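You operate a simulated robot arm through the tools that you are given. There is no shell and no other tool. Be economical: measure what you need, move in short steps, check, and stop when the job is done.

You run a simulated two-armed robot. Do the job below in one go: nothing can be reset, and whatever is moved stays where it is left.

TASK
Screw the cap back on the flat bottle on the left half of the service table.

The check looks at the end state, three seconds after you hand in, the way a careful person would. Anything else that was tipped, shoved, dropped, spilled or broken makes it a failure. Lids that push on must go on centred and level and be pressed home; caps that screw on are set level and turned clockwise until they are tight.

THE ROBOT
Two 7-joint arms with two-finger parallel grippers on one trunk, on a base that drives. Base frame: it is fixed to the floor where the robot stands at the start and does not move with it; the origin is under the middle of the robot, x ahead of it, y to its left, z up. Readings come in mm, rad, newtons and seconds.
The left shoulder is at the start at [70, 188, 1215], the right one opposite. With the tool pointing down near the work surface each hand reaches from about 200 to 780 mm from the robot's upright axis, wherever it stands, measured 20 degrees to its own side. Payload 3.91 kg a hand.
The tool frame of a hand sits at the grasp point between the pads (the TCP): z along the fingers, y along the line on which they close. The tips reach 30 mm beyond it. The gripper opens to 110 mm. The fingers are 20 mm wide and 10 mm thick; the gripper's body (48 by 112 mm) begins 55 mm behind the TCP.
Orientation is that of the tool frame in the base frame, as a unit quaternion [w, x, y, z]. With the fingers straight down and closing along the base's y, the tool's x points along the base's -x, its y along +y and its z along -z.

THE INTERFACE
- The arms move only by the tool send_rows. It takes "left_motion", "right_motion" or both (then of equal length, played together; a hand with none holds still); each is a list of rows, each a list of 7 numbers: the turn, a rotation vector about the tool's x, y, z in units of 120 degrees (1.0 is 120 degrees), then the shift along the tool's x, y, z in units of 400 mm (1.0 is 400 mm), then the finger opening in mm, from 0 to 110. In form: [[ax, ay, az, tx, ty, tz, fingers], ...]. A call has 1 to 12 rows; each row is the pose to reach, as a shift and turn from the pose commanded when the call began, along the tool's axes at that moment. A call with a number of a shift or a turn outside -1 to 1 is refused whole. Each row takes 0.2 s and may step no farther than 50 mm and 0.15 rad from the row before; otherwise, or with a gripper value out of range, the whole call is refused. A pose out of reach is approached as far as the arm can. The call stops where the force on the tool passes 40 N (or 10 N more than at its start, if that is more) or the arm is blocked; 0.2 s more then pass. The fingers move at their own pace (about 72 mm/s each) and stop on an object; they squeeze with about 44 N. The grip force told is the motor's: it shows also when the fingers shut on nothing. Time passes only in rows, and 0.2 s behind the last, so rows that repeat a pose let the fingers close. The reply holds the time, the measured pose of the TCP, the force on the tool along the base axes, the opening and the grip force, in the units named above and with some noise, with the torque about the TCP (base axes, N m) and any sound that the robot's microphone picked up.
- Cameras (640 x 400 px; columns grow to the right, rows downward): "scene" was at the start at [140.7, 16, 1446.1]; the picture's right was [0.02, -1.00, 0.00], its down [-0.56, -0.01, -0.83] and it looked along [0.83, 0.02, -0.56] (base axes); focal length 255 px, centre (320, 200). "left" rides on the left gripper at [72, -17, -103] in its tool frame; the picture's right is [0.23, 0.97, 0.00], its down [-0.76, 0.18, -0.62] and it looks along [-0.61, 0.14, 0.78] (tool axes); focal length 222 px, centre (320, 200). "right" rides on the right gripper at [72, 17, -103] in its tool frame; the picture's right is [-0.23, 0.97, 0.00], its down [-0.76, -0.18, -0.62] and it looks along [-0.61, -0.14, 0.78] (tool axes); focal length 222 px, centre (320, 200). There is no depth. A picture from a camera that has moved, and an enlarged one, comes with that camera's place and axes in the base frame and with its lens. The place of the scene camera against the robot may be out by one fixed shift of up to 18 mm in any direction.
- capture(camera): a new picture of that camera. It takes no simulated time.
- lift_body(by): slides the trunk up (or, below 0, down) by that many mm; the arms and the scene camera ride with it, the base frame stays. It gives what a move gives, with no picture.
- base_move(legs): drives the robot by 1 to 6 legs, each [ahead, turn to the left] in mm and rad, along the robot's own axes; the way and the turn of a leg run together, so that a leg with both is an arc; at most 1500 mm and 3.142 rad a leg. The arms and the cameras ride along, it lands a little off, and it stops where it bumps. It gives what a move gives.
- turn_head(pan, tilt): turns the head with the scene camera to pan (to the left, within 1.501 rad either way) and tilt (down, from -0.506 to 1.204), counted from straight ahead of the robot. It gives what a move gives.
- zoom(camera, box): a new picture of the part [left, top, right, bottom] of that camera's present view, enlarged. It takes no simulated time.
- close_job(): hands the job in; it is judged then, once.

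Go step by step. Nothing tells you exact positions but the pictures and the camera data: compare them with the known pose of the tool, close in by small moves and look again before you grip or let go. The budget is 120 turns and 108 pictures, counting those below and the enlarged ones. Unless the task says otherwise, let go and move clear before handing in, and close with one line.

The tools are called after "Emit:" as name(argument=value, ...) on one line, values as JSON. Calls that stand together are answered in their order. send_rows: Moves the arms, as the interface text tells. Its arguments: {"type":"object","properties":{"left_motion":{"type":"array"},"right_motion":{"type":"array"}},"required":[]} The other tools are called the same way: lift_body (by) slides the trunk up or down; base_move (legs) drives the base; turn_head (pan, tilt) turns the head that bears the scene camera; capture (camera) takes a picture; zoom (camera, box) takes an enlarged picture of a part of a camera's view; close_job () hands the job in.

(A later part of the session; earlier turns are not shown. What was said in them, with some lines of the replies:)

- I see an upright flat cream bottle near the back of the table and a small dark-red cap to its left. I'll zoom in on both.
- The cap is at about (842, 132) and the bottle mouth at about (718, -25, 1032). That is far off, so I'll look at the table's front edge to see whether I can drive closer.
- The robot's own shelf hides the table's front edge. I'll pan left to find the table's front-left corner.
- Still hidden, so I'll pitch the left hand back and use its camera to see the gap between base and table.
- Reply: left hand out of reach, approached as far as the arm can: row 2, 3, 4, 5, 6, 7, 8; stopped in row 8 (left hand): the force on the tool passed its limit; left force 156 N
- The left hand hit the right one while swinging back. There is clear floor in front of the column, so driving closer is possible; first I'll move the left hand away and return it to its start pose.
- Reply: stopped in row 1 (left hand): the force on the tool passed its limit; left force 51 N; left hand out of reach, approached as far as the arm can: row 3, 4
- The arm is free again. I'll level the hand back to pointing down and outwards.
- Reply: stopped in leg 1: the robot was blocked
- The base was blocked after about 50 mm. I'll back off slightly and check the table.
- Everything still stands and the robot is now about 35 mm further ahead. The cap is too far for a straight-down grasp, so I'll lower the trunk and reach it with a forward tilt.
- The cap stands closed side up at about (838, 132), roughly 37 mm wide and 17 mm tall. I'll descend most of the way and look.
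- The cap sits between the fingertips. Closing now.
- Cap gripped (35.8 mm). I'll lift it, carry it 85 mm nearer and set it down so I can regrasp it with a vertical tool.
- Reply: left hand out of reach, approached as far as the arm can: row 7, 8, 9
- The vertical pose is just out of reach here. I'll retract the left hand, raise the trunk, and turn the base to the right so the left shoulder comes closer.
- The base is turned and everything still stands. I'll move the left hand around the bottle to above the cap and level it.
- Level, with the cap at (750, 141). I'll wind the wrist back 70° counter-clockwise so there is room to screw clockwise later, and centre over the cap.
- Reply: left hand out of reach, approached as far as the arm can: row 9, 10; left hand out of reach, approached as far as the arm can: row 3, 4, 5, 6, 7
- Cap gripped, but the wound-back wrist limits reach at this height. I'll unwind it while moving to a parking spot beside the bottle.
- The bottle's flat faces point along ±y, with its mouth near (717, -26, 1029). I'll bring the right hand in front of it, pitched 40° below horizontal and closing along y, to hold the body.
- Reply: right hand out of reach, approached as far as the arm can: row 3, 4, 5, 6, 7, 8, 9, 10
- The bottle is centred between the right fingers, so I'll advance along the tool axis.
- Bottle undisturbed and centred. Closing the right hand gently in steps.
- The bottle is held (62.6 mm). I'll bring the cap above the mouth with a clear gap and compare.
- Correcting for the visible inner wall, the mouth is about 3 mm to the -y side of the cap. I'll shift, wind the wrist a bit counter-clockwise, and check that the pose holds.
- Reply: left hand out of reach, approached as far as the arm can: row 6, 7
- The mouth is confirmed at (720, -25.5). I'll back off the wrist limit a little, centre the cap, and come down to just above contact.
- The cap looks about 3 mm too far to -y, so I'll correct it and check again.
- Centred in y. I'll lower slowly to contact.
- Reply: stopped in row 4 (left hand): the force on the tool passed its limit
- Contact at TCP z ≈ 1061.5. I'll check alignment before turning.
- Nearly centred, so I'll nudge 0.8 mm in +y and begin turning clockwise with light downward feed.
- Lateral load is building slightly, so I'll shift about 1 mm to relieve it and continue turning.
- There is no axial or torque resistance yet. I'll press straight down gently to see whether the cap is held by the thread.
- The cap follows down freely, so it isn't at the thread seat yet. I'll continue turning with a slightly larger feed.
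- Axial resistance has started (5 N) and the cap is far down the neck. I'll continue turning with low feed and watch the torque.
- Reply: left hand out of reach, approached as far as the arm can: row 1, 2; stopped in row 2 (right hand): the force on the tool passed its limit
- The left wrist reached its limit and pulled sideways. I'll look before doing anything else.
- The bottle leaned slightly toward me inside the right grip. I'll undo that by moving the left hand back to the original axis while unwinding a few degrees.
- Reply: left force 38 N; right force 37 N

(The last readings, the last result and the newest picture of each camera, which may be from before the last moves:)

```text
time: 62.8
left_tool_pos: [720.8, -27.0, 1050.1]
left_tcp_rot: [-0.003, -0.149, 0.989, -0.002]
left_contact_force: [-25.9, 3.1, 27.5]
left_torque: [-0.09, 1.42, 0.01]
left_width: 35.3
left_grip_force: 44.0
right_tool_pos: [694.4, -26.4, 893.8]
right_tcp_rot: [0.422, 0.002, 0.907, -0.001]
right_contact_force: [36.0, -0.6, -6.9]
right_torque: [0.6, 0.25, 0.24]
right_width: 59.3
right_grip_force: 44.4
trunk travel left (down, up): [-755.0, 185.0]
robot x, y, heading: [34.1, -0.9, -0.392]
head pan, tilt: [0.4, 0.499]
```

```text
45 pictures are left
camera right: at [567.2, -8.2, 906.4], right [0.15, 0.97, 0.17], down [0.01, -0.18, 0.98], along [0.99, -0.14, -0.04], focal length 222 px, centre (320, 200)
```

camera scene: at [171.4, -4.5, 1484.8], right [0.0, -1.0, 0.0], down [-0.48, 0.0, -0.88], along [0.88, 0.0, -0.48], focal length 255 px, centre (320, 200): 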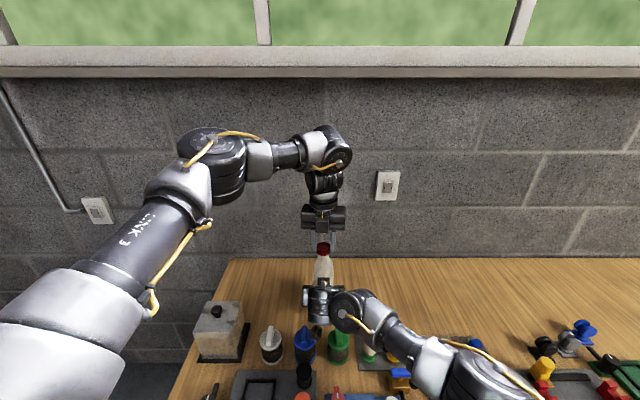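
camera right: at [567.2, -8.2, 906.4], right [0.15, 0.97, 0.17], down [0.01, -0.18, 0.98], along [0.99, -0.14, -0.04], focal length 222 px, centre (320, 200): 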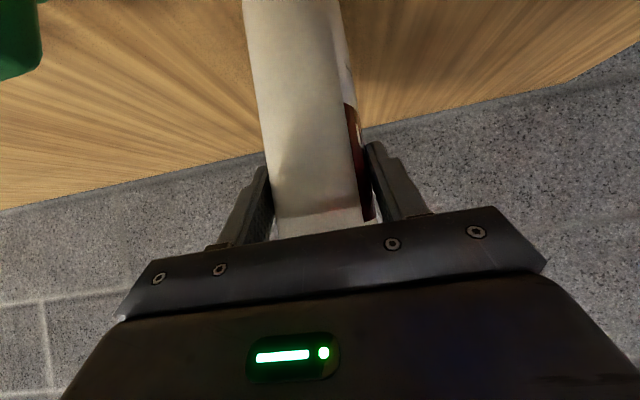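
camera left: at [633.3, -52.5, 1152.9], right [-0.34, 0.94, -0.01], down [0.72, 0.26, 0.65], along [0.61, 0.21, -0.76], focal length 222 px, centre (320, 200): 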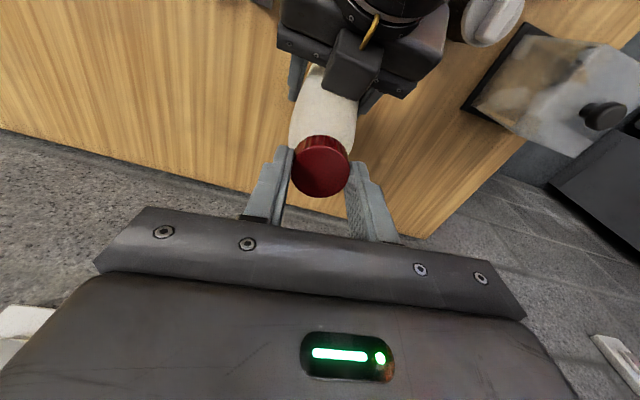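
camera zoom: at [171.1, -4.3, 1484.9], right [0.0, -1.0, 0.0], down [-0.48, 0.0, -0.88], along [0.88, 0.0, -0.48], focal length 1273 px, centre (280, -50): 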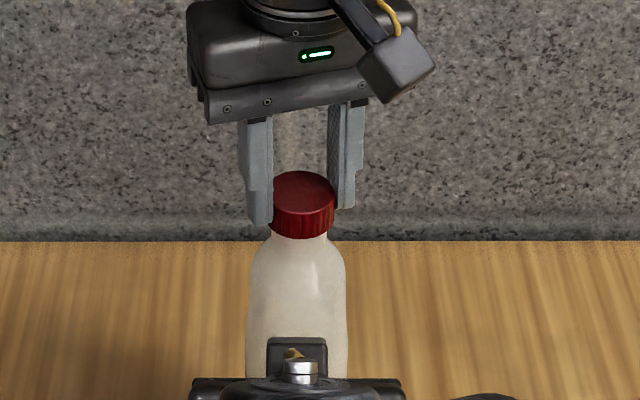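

There is now a sideways preload. I'll relieve it with small moves of the left hand before releasing.

Emit:
send_rows(left_motion=[[0, 0, 0, 0.0036, 0.0011, -0.001, 20], [0, 0, 0, 0.0072, 0.0022, -0.002, 20], [0, 0, 0, 0.0072, 0.0022, -0.002, 20]])

```text
time: 63.6
left_tool_pos: [718.4, -26.9, 1049.1]
left_tcp_rot: [0.0, -0.15, 0.989, 0.0]
left_contact_force: [-1.4, 3.9, 13.1]
left_torque: [-0.1, -0.02, -0.02]
left_width: 35.6
left_grip_force: 44.1
right_tool_pos: [692.2, -25.4, 895.3]
right_tcp_rot: [0.421, 0.001, 0.907, -0.001]
right_contact_force: [6.1, -7.6, 5.7]
right_torque: [0.08, -1.51, -0.24]
right_width: 59.4
right_grip_force: 43.8
trunk travel left (down, up): [-755.0, 185.0]
robot x, y, heading: [35.6, 0.2, -0.401]
head pan, tilt: [0.4, 0.499]
```

Preload is gone. I'll open the left hand, lift clear and look at the cap.

Emit:
send_rows(left_motion=[[0, 0, 0, 0, 0, 0, 38], [0, 0, 0, 0, 0, 0, 50], [0, 0, 0, 0, 0, 0, 65], [0, 0, 0, 0, 0, -0.05, 65], [0, 0, 0, 0, 0, -0.12, 65]])

Emit:
zoom(camera="scene", box=[280, 210, 376, 290])

Emit:
zoom(camera="left", box=[240, 40, 400, 200])

```text
time: 64.8
left_tool_pos: [717.2, -28.7, 1097.6]
left_tcp_rot: [-0.002, -0.148, 0.989, -0.002]
left_contact_force: [0.3, 0.6, -0.4]
left_torque: [0.01, -0.01, 0.03]
left_width: 65.2
left_grip_force: 0.1
right_tool_pos: [692.0, -24.5, 895.1]
right_tcp_rot: [0.421, 0.001, 0.907, 0.0]
right_contact_force: [-4.9, -3.2, 8.7]
right_torque: [-0.54, -0.31, -0.28]
right_width: 58.9
right_grip_force: 44.4
trunk travel left (down, up): [-755.0, 185.0]
robot x, y, heading: [38.3, 0.8, -0.397]
head pan, tilt: [0.4, 0.499]
```

```text
5.00 times, centred on (328, 250) of scene
camera zoom: at [170.8, -5.4, 1484.8], right [0.0, -1.0, 0.0], down [-0.48, 0.0, -0.88], along [0.88, 0.0, -0.48], focal length 1273 px, centre (280, -50)
```

zoom: 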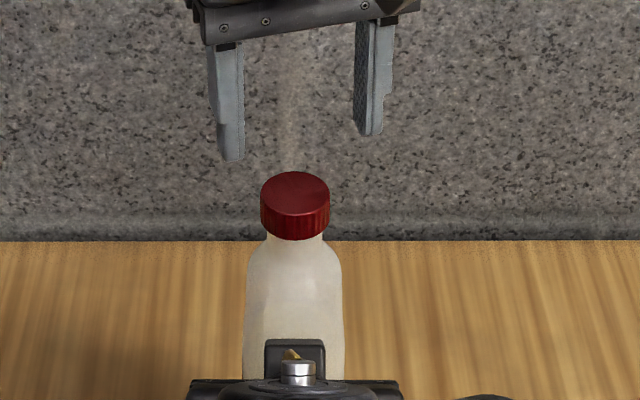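

```text
2.50 times, centred on (320, 120) of left
camera zoom: at [654.1, -64.5, 1202.5], right [-0.5, 0.86, 0.0], down [0.68, 0.4, 0.62], along [0.54, 0.31, -0.78], focal length 555 px, centre (320, 400)
```

zoom: 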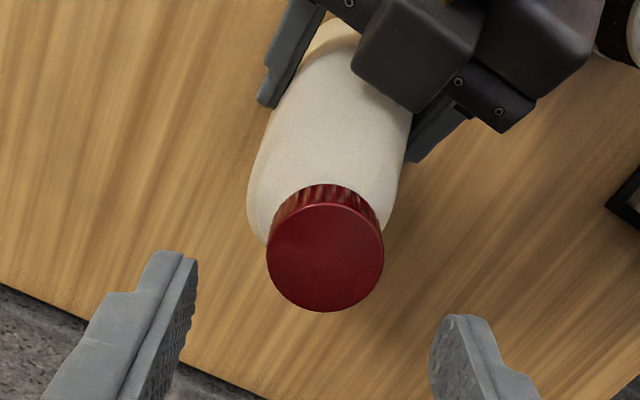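

The cap sits level on the neck. I'll open the right hand slightly so the bottle settles flat on the table.

Emit:
send_rows(right_motion=[[0, 0, 0, 0, 0, 0, 61], [0, 0, 0, 0, 0, 0, 64], [0, 0, 0, 0, 0, 0, 68], [0, 0, 0, 0, 0, 0, 74], [0, 0, 0, 0, 0, 0, 80], [0, 0, 0, 0, 0, 0, 80]])

Emit:
zoom(camera="scene", box=[280, 210, 376, 290])

Emit:
capture(camera="left")

Emit:
capture(camera="right")

```text
time: 66.2
left_tool_pos: [719.1, -27.4, 1095.6]
left_tcp_rot: [-0.002, -0.149, 0.989, -0.001]
left_contact_force: [0.6, 0.3, -0.4]
left_torque: [0.03, 0.01, -0.02]
left_width: 65.1
left_grip_force: 0.0
right_tool_pos: [693.7, -25.0, 894.6]
right_tcp_rot: [0.42, 0.0, 0.908, 0.001]
right_contact_force: [-0.3, 0.2, 0.1]
right_torque: [-0.02, -0.02, -0.01]
right_width: 80.0
right_grip_force: 0.1
trunk travel left (down, up): [-755.0, 185.0]
robot x, y, heading: [33.5, 2.1, -0.395]
head pan, tilt: [0.4, 0.499]
```

```text
5.00 times, centred on (328, 250) of scene
camera zoom: at [173.3, -4.9, 1484.6], right [0.0, -1.0, 0.0], down [-0.48, 0.0, -0.88], along [0.88, 0.0, -0.48], focal length 1273 px, centre (280, -50)
```

zoom: 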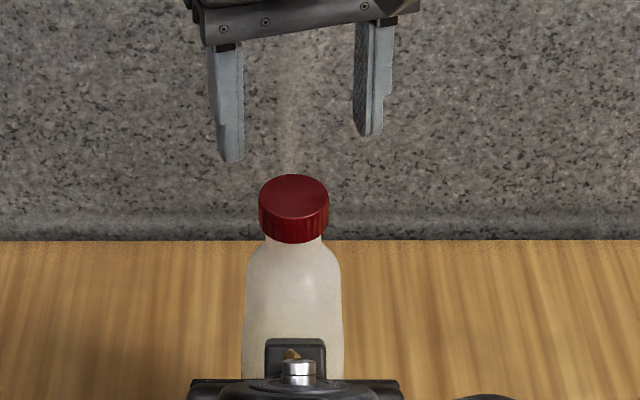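

```text
41 pictures are left
camera left: at [656.1, -64.2, 1201.0], right [-0.5, 0.86, 0.0], down [0.68, 0.4, 0.62], along [0.53, 0.31, -0.79], focal length 222 px, centre (320, 200)
```

left: 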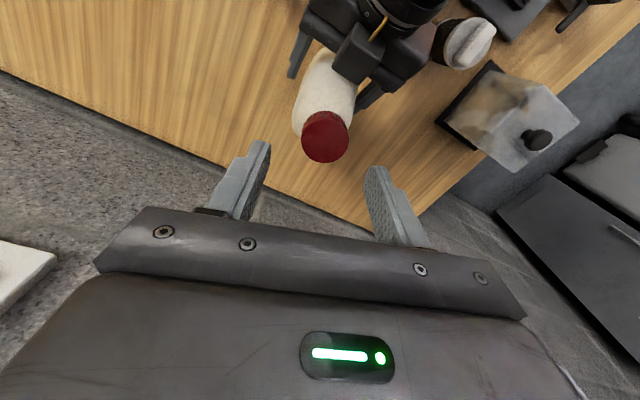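

```text
40 pictures are left
camera right: at [567.8, -7.8, 905.2], right [0.15, 0.97, 0.17], down [0.02, -0.18, 0.98], along [0.99, -0.14, -0.04], focal length 222 px, centre (320, 200)
```

right: 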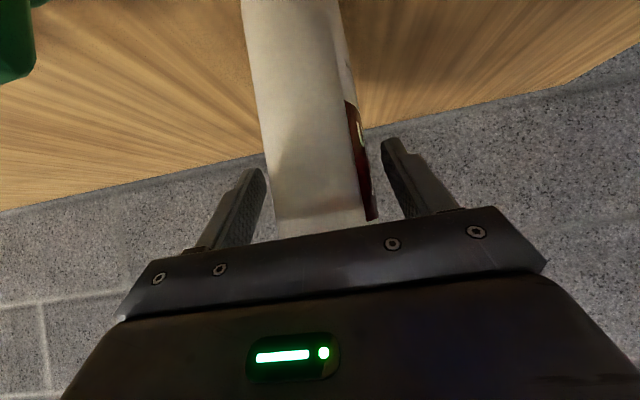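

The bottle stands free and upright with the cap at about (715, -25). I'll regrip it with the right hand while unwinding the left wrist above it.

Emit:
send_rows(left_motion=[[0, 0, -0.07, 0, 0, -0.02, 65], [0, 0, -0.14, 0, 0, -0.02, 65], [0, 0, -0.21, 0, 0, -0.02, 65], [0, 0, -0.28, 0, 0, -0.02, 65], [0, 0, -0.35, 0, 0, -0.02, 65], [0, 0, -0.42, 0, 0, -0.02, 65], [0, 0, -0.49, 0, 0, -0.02, 65], [0, 0, -0.56, 0, 0, -0.02, 65], [0, 0, -0.63, 0, 0, -0.02, 65], [0, 0, -0.7, 0, 0, -0.02, 65], [0, 0, -0.77, 0, 0, -0.02, 65], [0, 0, -0.84, 0, 0, -0.02, 65]], right_motion=[[0, 0, 0, 0, 0, -0.007, 80], [0, 0, 0, 0, 0, -0.007, 74], [0, 0, 0, 0, 0, -0.007, 70], [0, 0, 0, 0, 0, -0.007, 66], [0, 0, 0, 0, 0, -0.007, 63], [0, 0, 0, 0, 0, -0.007, 60], [0, 0, 0, 0, 0, -0.007, 57], [0, 0, 0, 0, 0, -0.007, 54], [0, 0, 0, 0, 0, -0.007, 50], [0, 0, 0, 0, 0, -0.007, 45], [0, 0, 0, 0, 0, -0.007, 40], [0, 0, 0, 0, 0, -0.007, 40]])

Emit:
send_rows(left_motion=[[0, 0, -0.07, 0, 0, 0, 65], [0, 0, -0.14, 0, 0, 0, 65], [0, 0, -0.21, 0, 0, 0, 65], [0, 0, -0.28, 0, 0, 0, 65], [0, 0, -0.35, 0, 0, 0, 65], [0, 0, -0.42, 0, 0, 0, 65], [0, 0, -0.49, 0, 0, 0, 65], [0, 0, -0.56, 0, 0, 0, 65], [0, 0, -0.63, 0, 0, 0, 65], [0, 0, -0.7, 0, 0, 0, 65], [0, 0, -0.77, 0, 0, 0, 65], [0, 0, -0.84, 0, 0, 0, 65]])

Emit:
zoom(camera="scene", box=[280, 210, 376, 290])

Emit:
capture(camera="left")

```text
time: 68.8
left_tool_pos: [720.1, -26.3, 1105.6]
left_tcp_rot: [0.003, 0.857, -0.515, -0.002]
left_contact_force: [-0.2, 0.6, 0.3]
left_torque: [-0.01, -0.01, -0.01]
left_width: 65.0
left_grip_force: 0.0
right_tool_pos: [691.5, -24.6, 896.1]
right_tcp_rot: [0.42, 0.0, 0.907, 0.001]
right_contact_force: [0.4, 3.0, 0.2]
right_torque: [0.15, 0.0, 0.03]
right_width: 59.4
right_grip_force: 43.7
trunk travel left (down, up): [-755.0, 185.0]
robot x, y, heading: [32.3, -2.9, -0.397]
head pan, tilt: [0.4, 0.499]
```

```text
time: 71.4
left_tool_pos: [718.9, -24.7, 1104.0]
left_tcp_rot: [0.0, 0.943, 0.333, -0.003]
left_contact_force: [0.3, -0.3, 0.1]
left_torque: [0.0, 0.04, -0.02]
left_width: 65.1
left_grip_force: 0.0
right_tool_pos: [692.1, -25.5, 895.7]
right_tcp_rot: [0.42, 0.001, 0.907, 0.0]
right_contact_force: [-0.1, 2.6, 0.5]
right_torque: [0.05, -0.06, 0.06]
right_width: 59.3
right_grip_force: 44.3
trunk travel left (down, up): [-755.0, 185.0]
robot x, y, heading: [36.1, -1.3, -0.4]
head pan, tilt: [0.4, 0.499]
```

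```text
5.00 times, centred on (328, 250) of scene
camera zoom: at [173.0, -4.5, 1484.6], right [0.0, -1.0, 0.0], down [-0.48, 0.0, -0.88], along [0.88, 0.0, -0.48], focal length 1273 px, centre (280, -50)
```

zoom: 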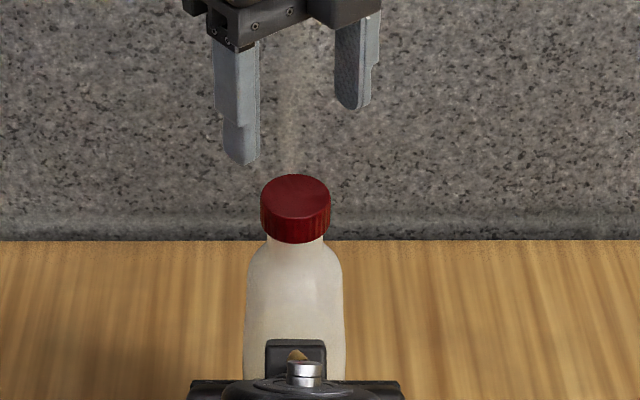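

```text
38 pictures are left
camera left: at [767.0, 33.1, 1208.2], right [0.79, -0.62, 0.0], down [-0.48, -0.62, 0.63], along [-0.39, -0.49, -0.78], focal length 222 px, centre (320, 200)
```

left: 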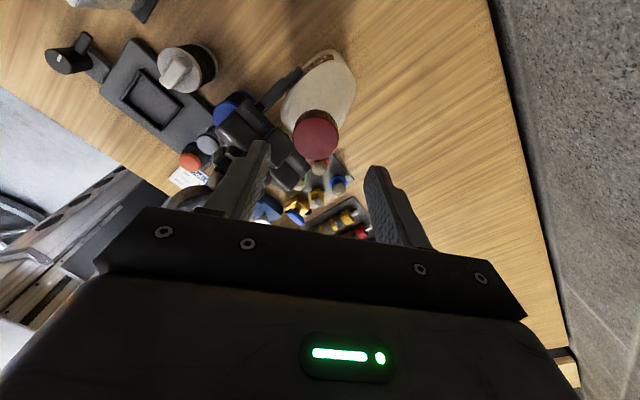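

Emit:
send_rows(left_motion=[[0, 0, -0.07, 0, 0, 0, 65], [0, 0, -0.14, 0, 0, 0, 65], [0, 0, -0.21, 0, 0, 0, 65], [0, 0, -0.28, 0, 0, 0, 65], [0, 0, -0.35, 0, 0, 0, 65], [0, 0, -0.42, 0, 0, 0, 65], [0, 0, -0.49, 0, 0, 0, 65], [0, 0, -0.56, 0, 0, 0, 65], [0, 0, -0.63, 0, 0, 0, 65], [0, 0, -0.7, 0, 0, 0, 65], [0, 0, -0.77, 0, 0, 0, 65], [0, 0, -0.84, 0, 0, 0, 65]])

Emit:
zoom(camera="left", box=[240, 60, 400, 200])

```text
time: 74.0
left_tool_pos: [720.5, -26.3, 1105.0]
left_tcp_rot: [-0.002, 0.344, 0.939, -0.002]
left_contact_force: [-0.5, 0.4, 0.0]
left_torque: [0.04, 0.01, 0.0]
left_width: 64.8
left_grip_force: 0.1
right_tool_pos: [691.3, -23.9, 895.0]
right_tcp_rot: [0.42, 0.0, 0.908, 0.001]
right_contact_force: [-0.4, 2.3, 0.9]
right_torque: [0.02, -0.02, 0.05]
right_width: 59.3
right_grip_force: 43.7
trunk travel left (down, up): [-755.0, 185.0]
robot x, y, heading: [35.0, -0.8, -0.392]
head pan, tilt: [0.4, 0.499]
```

```text
2.86 times, centred on (320, 130) of left
camera zoom: at [655.3, 8.1, 1208.5], right [0.46, 0.89, 0.0], down [0.7, -0.36, 0.62], along [0.55, -0.29, -0.78], focal length 635 px, centre (320, 400)
```

zoom: 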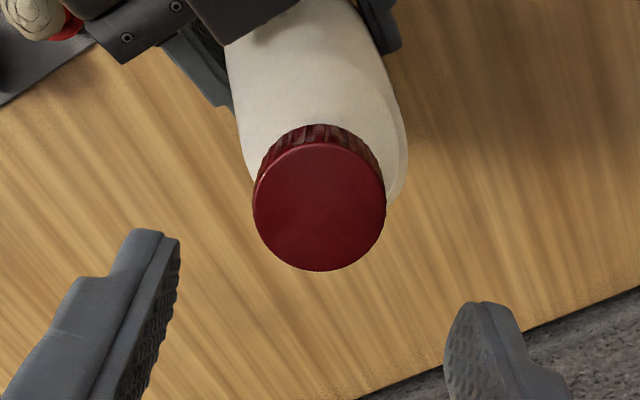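

I'll centre on the cap, descend around it, and check.

Emit:
send_rows(left_motion=[[0, 0, 0, 0.0063, 0.0005, 0.05, 65], [0, 0, 0, 0.0063, 0.0005, 0.1, 65], [0, 0, 0, 0.0063, 0.0005, 0.1425, 65], [0, 0, 0, 0.0063, 0.0005, 0.1425, 65]])

Emit:
zoom(camera="left", box=[240, 60, 400, 200])

Emit:
zoom(camera="scene", box=[280, 210, 376, 290])

```text
time: 75.0
left_tool_pos: [718.0, -24.9, 1046.0]
left_tcp_rot: [-0.002, 0.347, 0.938, -0.003]
left_contact_force: [-0.5, -0.3, -0.1]
left_torque: [0.03, -0.02, -0.01]
left_width: 64.8
left_grip_force: 0.1
right_tool_pos: [692.3, -25.6, 896.2]
right_tcp_rot: [0.42, 0.001, 0.908, -0.001]
right_contact_force: [-1.7, 0.7, -0.4]
right_torque: [-0.14, 0.06, -0.04]
right_width: 59.2
right_grip_force: 44.3
trunk travel left (down, up): [-755.0, 185.0]
robot x, y, heading: [33.1, -3.5, -0.394]
head pan, tilt: [0.4, 0.499]
```

```text
2.86 times, centred on (320, 130) of left
camera zoom: at [652.8, 10.5, 1150.7], right [0.46, 0.89, 0.0], down [0.7, -0.36, 0.62], along [0.55, -0.29, -0.78], focal length 635 px, centre (320, 400)
```

zoom: 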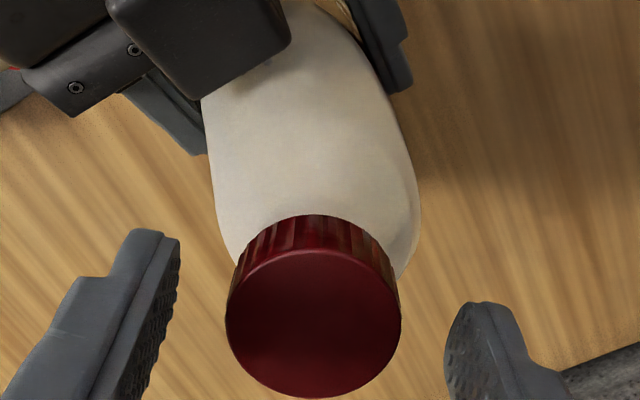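

```text
5.00 times, centred on (328, 250) of scene
camera zoom: at [172.9, -4.8, 1484.6], right [0.0, -1.0, 0.0], down [-0.48, 0.0, -0.88], along [0.88, 0.0, -0.48], focal length 1273 px, centre (280, -50)
```

zoom: 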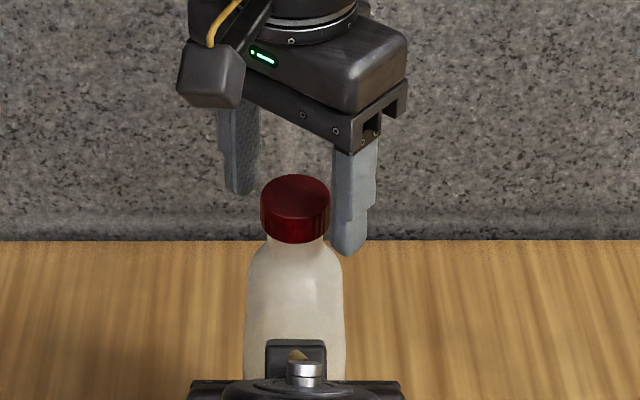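

Good position. A 1.8 mm lateral correction, then close on the cap.

Emit:
send_rows(left_motion=[[0, 0, 0, 0, -0.0045, 0, 60], [0, 0, 0, 0, -0.0045, 0, 50], [0, 0, 0, 0, -0.0045, 0, 42], [0, 0, 0, 0, -0.0045, 0, 37], [0, 0, 0, 0, -0.0045, 0, 30], [0, 0, 0, 0, -0.0045, 0, 20], [0, 0, 0, 0, -0.0045, 0, 20]])

```text
time: 76.6
left_tool_pos: [716.6, -26.1, 1046.7]
left_tcp_rot: [-0.001, 0.345, 0.939, -0.001]
left_contact_force: [6.2, 5.7, -1.8]
left_torque: [0.16, -0.21, 0.0]
left_width: 35.1
left_grip_force: 44.0
right_tool_pos: [691.4, -26.6, 896.4]
right_tcp_rot: [0.42, 0.0, 0.907, 0.001]
right_contact_force: [-8.4, -4.3, 1.4]
right_torque: [0.49, -0.56, -0.15]
right_width: 59.4
right_grip_force: 44.2
trunk travel left (down, up): [-755.0, 185.0]
robot x, y, heading: [33.3, 1.0, -0.399]
head pan, tilt: [0.4, 0.499]
```

Emit:
send_rows(left_motion=[[0, 0, 0.03, 0, 0.003, 0, 20], [0, 0, 0.09, 0, 0.003, 0.0, 20], [0, 0, 0.15, 0, 0.003, 0.0003, 20], [0, 0, 0.21, 0, 0.003, 0.0006, 20], [0, 0, 0.27, 0, 0.003, 0.0009, 20]])

```text
time: 77.8
left_tool_pos: [715.9, -26.2, 1046.6]
left_tcp_rot: [-0.002, 0.596, 0.803, -0.002]
left_contact_force: [-10.0, -0.7, 0.1]
left_torque: [0.14, 0.29, -0.03]
left_width: 35.2
left_grip_force: 44.2
right_tool_pos: [690.9, -25.7, 894.8]
right_tcp_rot: [0.419, 0.0, 0.908, 0.001]
right_contact_force: [8.0, 0.7, 0.0]
right_torque: [-0.33, 1.3, 0.0]
right_width: 59.3
right_grip_force: 43.6
trunk travel left (down, up): [-755.0, 185.0]
robot x, y, heading: [30.7, -0.1, -0.399]
head pan, tilt: [0.4, 0.499]
```

Emit:
send_rows(left_motion=[[0, 0, 0.05, 0.0, -0.0035, 0, 20], [0, 0, 0.11, 0.0, -0.0035, 0.0003, 20], [0, 0, 0.17, 0.0, -0.0035, 0.0006, 20], [0, 0, 0.23, 0.0, -0.0035, 0.0009, 20], [0, 0, 0.29, 0.0, -0.0035, 0.0012, 20]])

```text
time: 79.0
left_tool_pos: [716.3, -26.2, 1045.8]
left_tcp_rot: [0.0, 0.808, 0.589, -0.003]
left_contact_force: [2.4, 2.2, -0.9]
left_torque: [0.13, -0.12, 0.03]
left_width: 35.1
left_grip_force: 43.6
right_tool_pos: [692.0, -24.9, 895.0]
right_tcp_rot: [0.419, 0.001, 0.908, 0.0]
right_contact_force: [-2.4, -2.9, 2.2]
right_torque: [-0.03, -0.65, -0.08]
right_width: 59.4
right_grip_force: 43.7
trunk travel left (down, up): [-755.0, 185.0]
robot x, y, heading: [33.2, -0.9, -0.392]
head pan, tilt: [0.4, 0.499]
```

Emit:
send_rows(left_motion=[[0, 0, 0.06, 0.0, 0, 0.0006, 20], [0, 0, 0.12, 0.0, 0, 0.0012, 20], [0, 0, 0.18, 0.0, 0, 0.0018, 20], [0, 0, 0.24, 0.0, 0, 0.0024, 20], [0, 0, 0.3, 0.0, 0, 0.003, 20], [0, 0, 0.36, 0.0, 0, 0.0036, 20]])

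```text
time: 80.4
left_tool_pos: [716.1, -26.4, 1046.0]
left_tcp_rot: [0.001, 0.968, 0.25, -0.003]
left_contact_force: [1.4, 5.7, 1.5]
left_torque: [0.2, -0.11, 0.0]
left_width: 35.2
left_grip_force: 44.7
right_tool_pos: [691.6, -24.8, 894.4]
right_tcp_rot: [0.42, 0.002, 0.908, -0.001]
right_contact_force: [-0.8, -4.4, 0.9]
right_torque: [0.51, -0.2, -0.06]
right_width: 59.4
right_grip_force: 44.0
trunk travel left (down, up): [-755.0, 185.0]
robot x, y, heading: [36.1, 1.3, -0.393]
head pan, tilt: [0.4, 0.499]
```

Emit:
send_rows(left_motion=[[0, 0, 0.06, 0.0009, -0.0015, 0.0006, 20], [0, 0, 0.12, 0.0009, -0.0015, 0.0012, 20], [0, 0, 0.18, 0.0009, -0.0015, 0.0018, 20], [0, 0, 0.24, 0.0009, -0.0015, 0.0024, 20], [0, 0, 0.3, 0.0009, -0.0015, 0.003, 20], [0, 0, 0.36, 0.0009, -0.0015, 0.0036, 20], [0, 0, 0.42, 0.0009, -0.0015, 0.0042, 20]])

Emit:
zoom(camera="scene", box=[300, 220, 348, 270])

```text
time: 82.0
left_tool_pos: [715.8, -25.0, 1043.3]
left_tcp_rot: [0.002, 0.983, -0.186, -0.001]
left_contact_force: [-5.6, 4.2, 16.9]
left_torque: [0.18, 0.21, -0.04]
left_width: 35.2
left_grip_force: 44.6
right_tool_pos: [691.6, -25.5, 895.8]
right_tcp_rot: [0.42, 0.0, 0.907, 0.0]
right_contact_force: [12.8, -2.9, -0.8]
right_torque: [0.12, 0.01, 0.09]
right_width: 59.2
right_grip_force: 43.8
trunk travel left (down, up): [-755.0, 185.0]
robot x, y, heading: [33.9, -3.2, -0.398]
head pan, tilt: [0.4, 0.499]
```

```text
8.00 times, centred on (324, 245) of scene
camera zoom: at [172.6, -4.5, 1484.7], right [0.0, -1.0, 0.0], down [-0.48, 0.0, -0.88], along [0.88, 0.0, -0.48], focal length 2037 px, centre (288, -160)
```

zoom: 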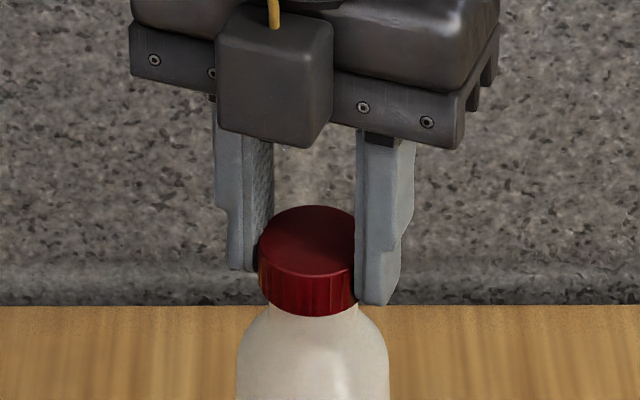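

Axial resistance is now 17 N. I'll turn without feed to see whether the thread draws it down.

Emit:
send_rows(left_motion=[[0, 0, 0.06, 0.0, 0.0, 0, 20], [0, 0, 0.12, 0, 0, 0, 20], [0, 0, 0.18, 0, 0, 0, 20], [0, 0, 0.24, 0, 0, 0, 20], [0, 0, 0.3, 0, 0, 0, 20], [0, 0, 0.36, 0, 0, 0, 20]])

```text
time: 83.4
left_tool_pos: [715.8, -25.9, 1043.8]
left_tcp_rot: [0.002, 0.846, -0.534, -0.001]
left_contact_force: [-0.3, 2.1, 19.0]
left_torque: [0.02, 0.07, 1.05]
left_width: 35.3
left_grip_force: 45.0
right_tool_pos: [691.3, -26.2, 894.8]
right_tcp_rot: [0.421, 0.001, 0.907, 0.001]
right_contact_force: [5.0, -1.8, -1.1]
right_torque: [-0.38, -0.2, -0.93]
right_width: 59.0
right_grip_force: 44.3
trunk travel left (down, up): [-755.0, 185.0]
robot x, y, heading: [30.3, -2.7, -0.398]
head pan, tilt: [0.4, 0.499]
```

The tightening torque has risen to about 1 N·m with an equal reaction at the right hand. One more small turn to confirm it is tight.

Emit:
send_rows(left_motion=[[0, 0, 0.04, 0, 0, 0, 20], [0, 0, 0.08, 0, 0, 0, 20], [0, 0, 0.12, 0, 0, 0, 20]])

Emit:
zoom(camera="scene", box=[300, 220, 348, 270])

```text
time: 84.2
left_tool_pos: [716.0, -26.5, 1043.3]
left_tcp_rot: [0.002, 0.772, -0.635, -0.001]
left_contact_force: [2.3, 2.0, 5.3]
left_torque: [0.09, -0.08, 1.09]
left_width: 35.4
left_grip_force: 43.7
right_tool_pos: [692.1, -25.2, 895.3]
right_tcp_rot: [0.42, 0.001, 0.907, 0.0]
right_contact_force: [-4.3, -3.4, 0.1]
right_torque: [-0.17, 0.37, -1.21]
right_width: 59.1
right_grip_force: 43.7
trunk travel left (down, up): [-755.0, 185.0]
robot x, y, heading: [32.6, -1.5, -0.402]
head pan, tilt: [0.4, 0.499]
```

```text
8.00 times, centred on (324, 245) of scene
camera zoom: at [172.4, -5.1, 1484.6], right [0.0, -1.0, 0.0], down [-0.48, 0.0, -0.88], along [0.88, 0.0, -0.48], focal length 2037 px, centre (288, -160)
```

zoom: 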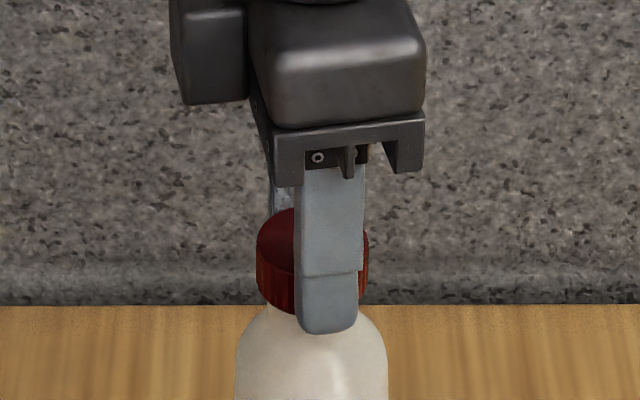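

Emit:
send_rows(left_motion=[[0, 0, 0.05, 0, 0, 0, 20], [0, 0, 0.1, 0, 0, 0.0005, 20], [0, 0, 0.15, 0, 0, 0.001, 20], [0, 0, 0.2, 0, 0, 0.0015, 20], [0, 0, 0.25, 0, 0, 0.002, 20]])

Emit:
zoom(camera="scene", box=[300, 220, 348, 270])

Emit:
capture(camera="right")

```text
time: 85.4
left_tool_pos: [715.7, -25.8, 1042.1]
left_tcp_rot: [-0.002, -0.58, 0.814, 0.0]
left_contact_force: [6.0, 1.9, 1.1]
left_torque: [0.07, -0.19, 1.0]
left_width: 35.6
left_grip_force: 44.5
right_tool_pos: [692.6, -25.4, 895.9]
right_tcp_rot: [0.42, 0.0, 0.907, 0.001]
right_contact_force: [-7.1, -3.3, 0.7]
right_torque: [-0.15, -0.23, -1.01]
right_width: 59.1
right_grip_force: 44.2
trunk travel left (down, up): [-755.0, 185.0]
robot x, y, heading: [33.5, 0.7, -0.397]
head pan, tilt: [0.4, 0.499]
```

```text
8.00 times, centred on (324, 245) of scene
camera zoom: at [173.1, -5.2, 1484.6], right [0.0, -1.0, 0.0], down [-0.48, 0.0, -0.88], along [0.88, 0.0, -0.48], focal length 2037 px, centre (288, -160)
```

zoom: 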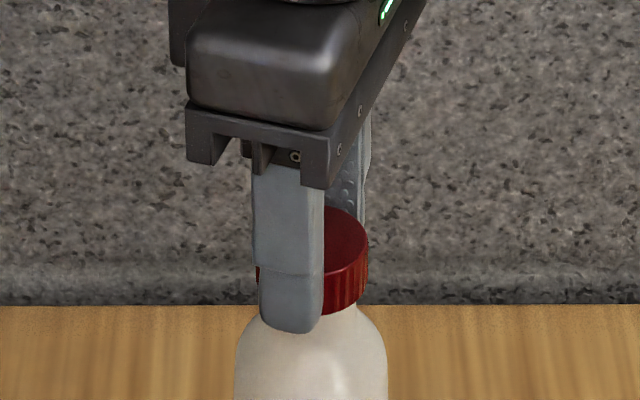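

```text
31 pictures are left
camera right: at [565.3, -7.9, 907.2], right [0.15, 0.97, 0.17], down [0.02, -0.18, 0.98], along [0.99, -0.14, -0.04], focal length 222 px, centre (320, 200)
```

right: 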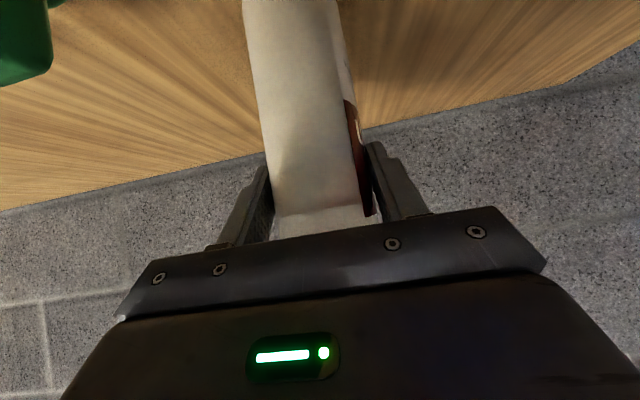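

The torque stays at the ~1 N·m grip-slip limit and the cap no longer sinks, so it is tight. I'll release the left hand, lift clear and inspect.

Emit:
send_rows(left_motion=[[0, 0, 0, 0, 0, 0, 38], [0, 0, 0, 0, 0, 0, 50], [0, 0, 0, 0, 0, 0, 66], [0, 0, 0, 0, 0, -0.05, 66], [0, 0, 0, 0, 0, -0.15, 66], [0, 0, 0, 0, 0, -0.25, 66]])

Emit:
send_rows(right_motion=[[0, 0, 0, 0, 0, 0, 61], [0, 0, 0, 0, 0, 0, 64], [0, 0, 0, 0, 0, 0, 68], [0, 0, 0, 0, 0, 0, 74], [0, 0, 0, 0, 0, 0, 82], [0, 0, 0, 0, 0, 0, 90], [0, 0, 0, 0, 0, 0, 90]])

Emit:
zoom(camera="scene", box=[300, 220, 348, 270])

Emit:
capture(camera="right")

Emit:
zoom(camera="left", box=[240, 60, 400, 200])

```text
time: 86.8
left_tool_pos: [714.3, -27.3, 1143.0]
left_tcp_rot: [-0.002, -0.581, 0.814, 0.001]
left_contact_force: [1.1, 0.7, 0.0]
left_torque: [0.0, -0.01, 0.01]
left_width: 66.0
left_grip_force: 0.0
right_tool_pos: [691.3, -25.3, 895.6]
right_tcp_rot: [0.421, 0.001, 0.907, 0.0]
right_contact_force: [-3.0, -0.4, 0.9]
right_torque: [-0.13, 0.54, -0.07]
right_width: 59.1
right_grip_force: 44.4
trunk travel left (down, up): [-755.0, 185.0]
robot x, y, heading: [33.8, -0.5, -0.397]
head pan, tilt: [0.4, 0.499]
```

```text
time: 88.4
left_tool_pos: [717.6, -26.8, 1143.0]
left_tcp_rot: [-0.002, -0.582, 0.813, 0.0]
left_contact_force: [-0.1, 0.7, -0.4]
left_torque: [0.0, 0.02, 0.02]
left_width: 66.1
left_grip_force: 0.0
right_tool_pos: [690.9, -25.6, 895.8]
right_tcp_rot: [0.42, 0.001, 0.908, 0.001]
right_contact_force: [-1.2, 0.9, -0.2]
right_torque: [0.01, 0.02, 0.0]
right_width: 90.1
right_grip_force: 0.0
trunk travel left (down, up): [-755.0, 185.0]
robot x, y, heading: [30.5, 0.1, -0.394]
head pan, tilt: [0.4, 0.499]
```

```text
8.00 times, centred on (324, 245) of scene
camera zoom: at [173.1, -4.9, 1484.6], right [0.0, -1.0, 0.0], down [-0.48, 0.0, -0.88], along [0.88, 0.0, -0.48], focal length 2037 px, centre (288, -160)
```

zoom: 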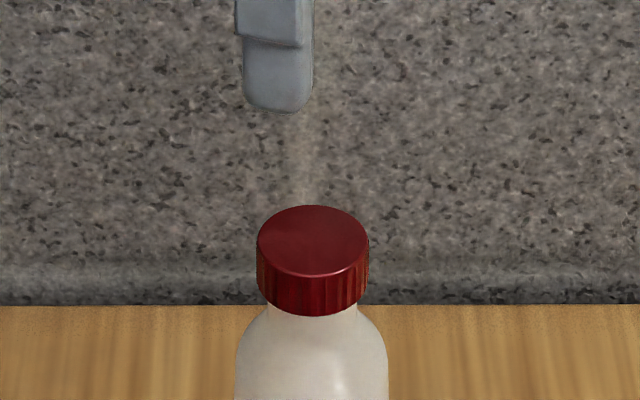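

```text
29 pictures are left
camera right: at [565.3, -7.9, 907.1], right [0.15, 0.97, 0.17], down [0.02, -0.18, 0.98], along [0.99, -0.14, -0.04], focal length 222 px, centre (320, 200)
```

right: 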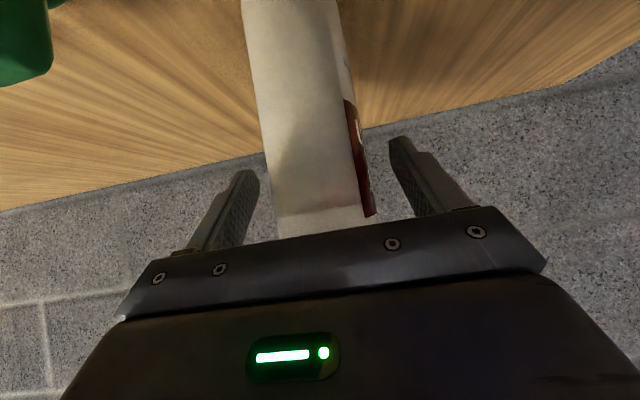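

```text
2.86 times, centred on (320, 130) of left
camera zoom: at [709.8, -99.5, 1247.5], right [-0.99, 0.1, 0.0], down [0.08, 0.78, 0.62], along [0.06, 0.62, -0.78], focal length 635 px, centre (320, 400)
```

zoom: 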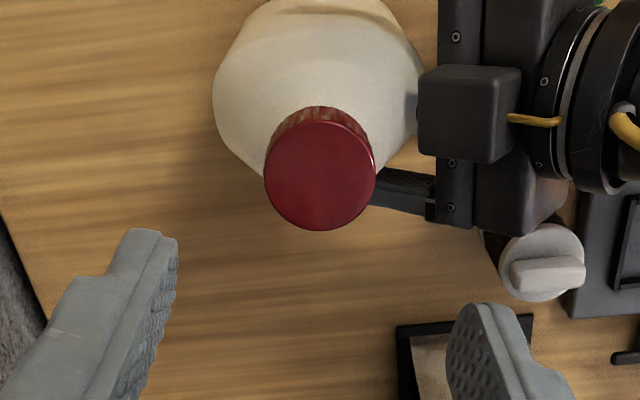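

The cap sits level and low on the neck, and the bottle stands free. I'll retract the right hand along its axis and raise the left.

Emit:
send_rows(right_motion=[[0, 0, 0, 0, 0, -0.05, 90], [0, 0, 0, 0, 0, -0.13, 90], [0, 0, 0, 0, 0, -0.22, 90], [0, 0, 0, 0, 0, -0.31, 90]], left_motion=[[0, 0, 0, 0, 0, -0.03, 66], [0, 0, 0, 0, 0, -0.06, 66], [0, 0, 0, 0, 0, -0.09, 66], [0, 0, 0, 0, 0, -0.12, 66]])

Emit:
capture(camera="right")

Emit:
capture(camera="scene")

```text
time: 89.4
left_tool_pos: [714.6, -26.1, 1191.2]
left_tcp_rot: [-0.002, -0.582, 0.813, 0.0]
left_contact_force: [-0.3, -0.6, 0.4]
left_torque: [-0.03, -0.02, 0.03]
left_width: 65.8
left_grip_force: 0.1
right_tool_pos: [596.7, -27.1, 977.4]
right_tcp_rot: [0.421, 0.001, 0.907, 0.0]
right_contact_force: [0.1, 0.1, 0.1]
right_torque: [0.0, 0.01, -0.04]
right_width: 90.0
right_grip_force: 0.0
trunk travel left (down, up): [-755.0, 185.0]
robot x, y, heading: [31.2, -0.5, -0.397]
head pan, tilt: [0.4, 0.499]
```

```text
27 pictures are left
camera right: at [470.6, -9.7, 987.4], right [0.15, 0.97, 0.17], down [0.02, -0.18, 0.98], along [0.99, -0.14, -0.04], focal length 222 px, centre (320, 200)
```

right: 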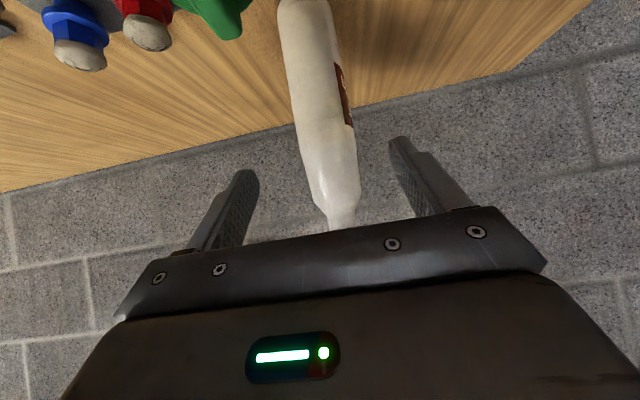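

```text
26 pictures are left
camera scene: at [171.3, -5.5, 1484.8], right [0.0, -1.0, 0.0], down [-0.48, 0.0, -0.88], along [0.88, 0.0, -0.48], focal length 255 px, centre (320, 200)
```

scene: 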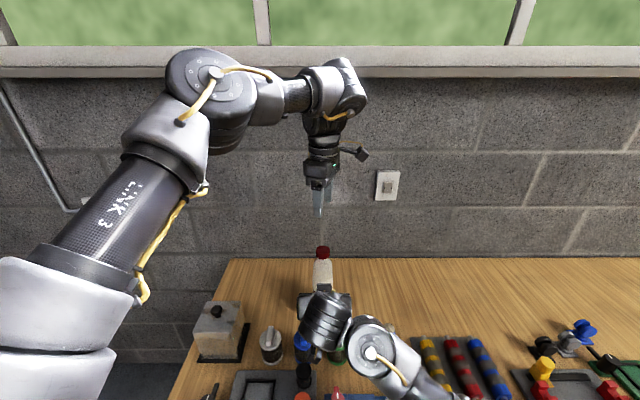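

The capped bottle stands upright, both hands are clear and nothing else on the table has moved. Handing in.

Emit:
close_job()

```text
The job is handed in.
```

The cap is screwed on level and turned clockwise until it was tight (about 1 N·m). The bottle was left standing free about 5 mm from where it started and turned a few degrees, and I saw nothing else on the table moved.
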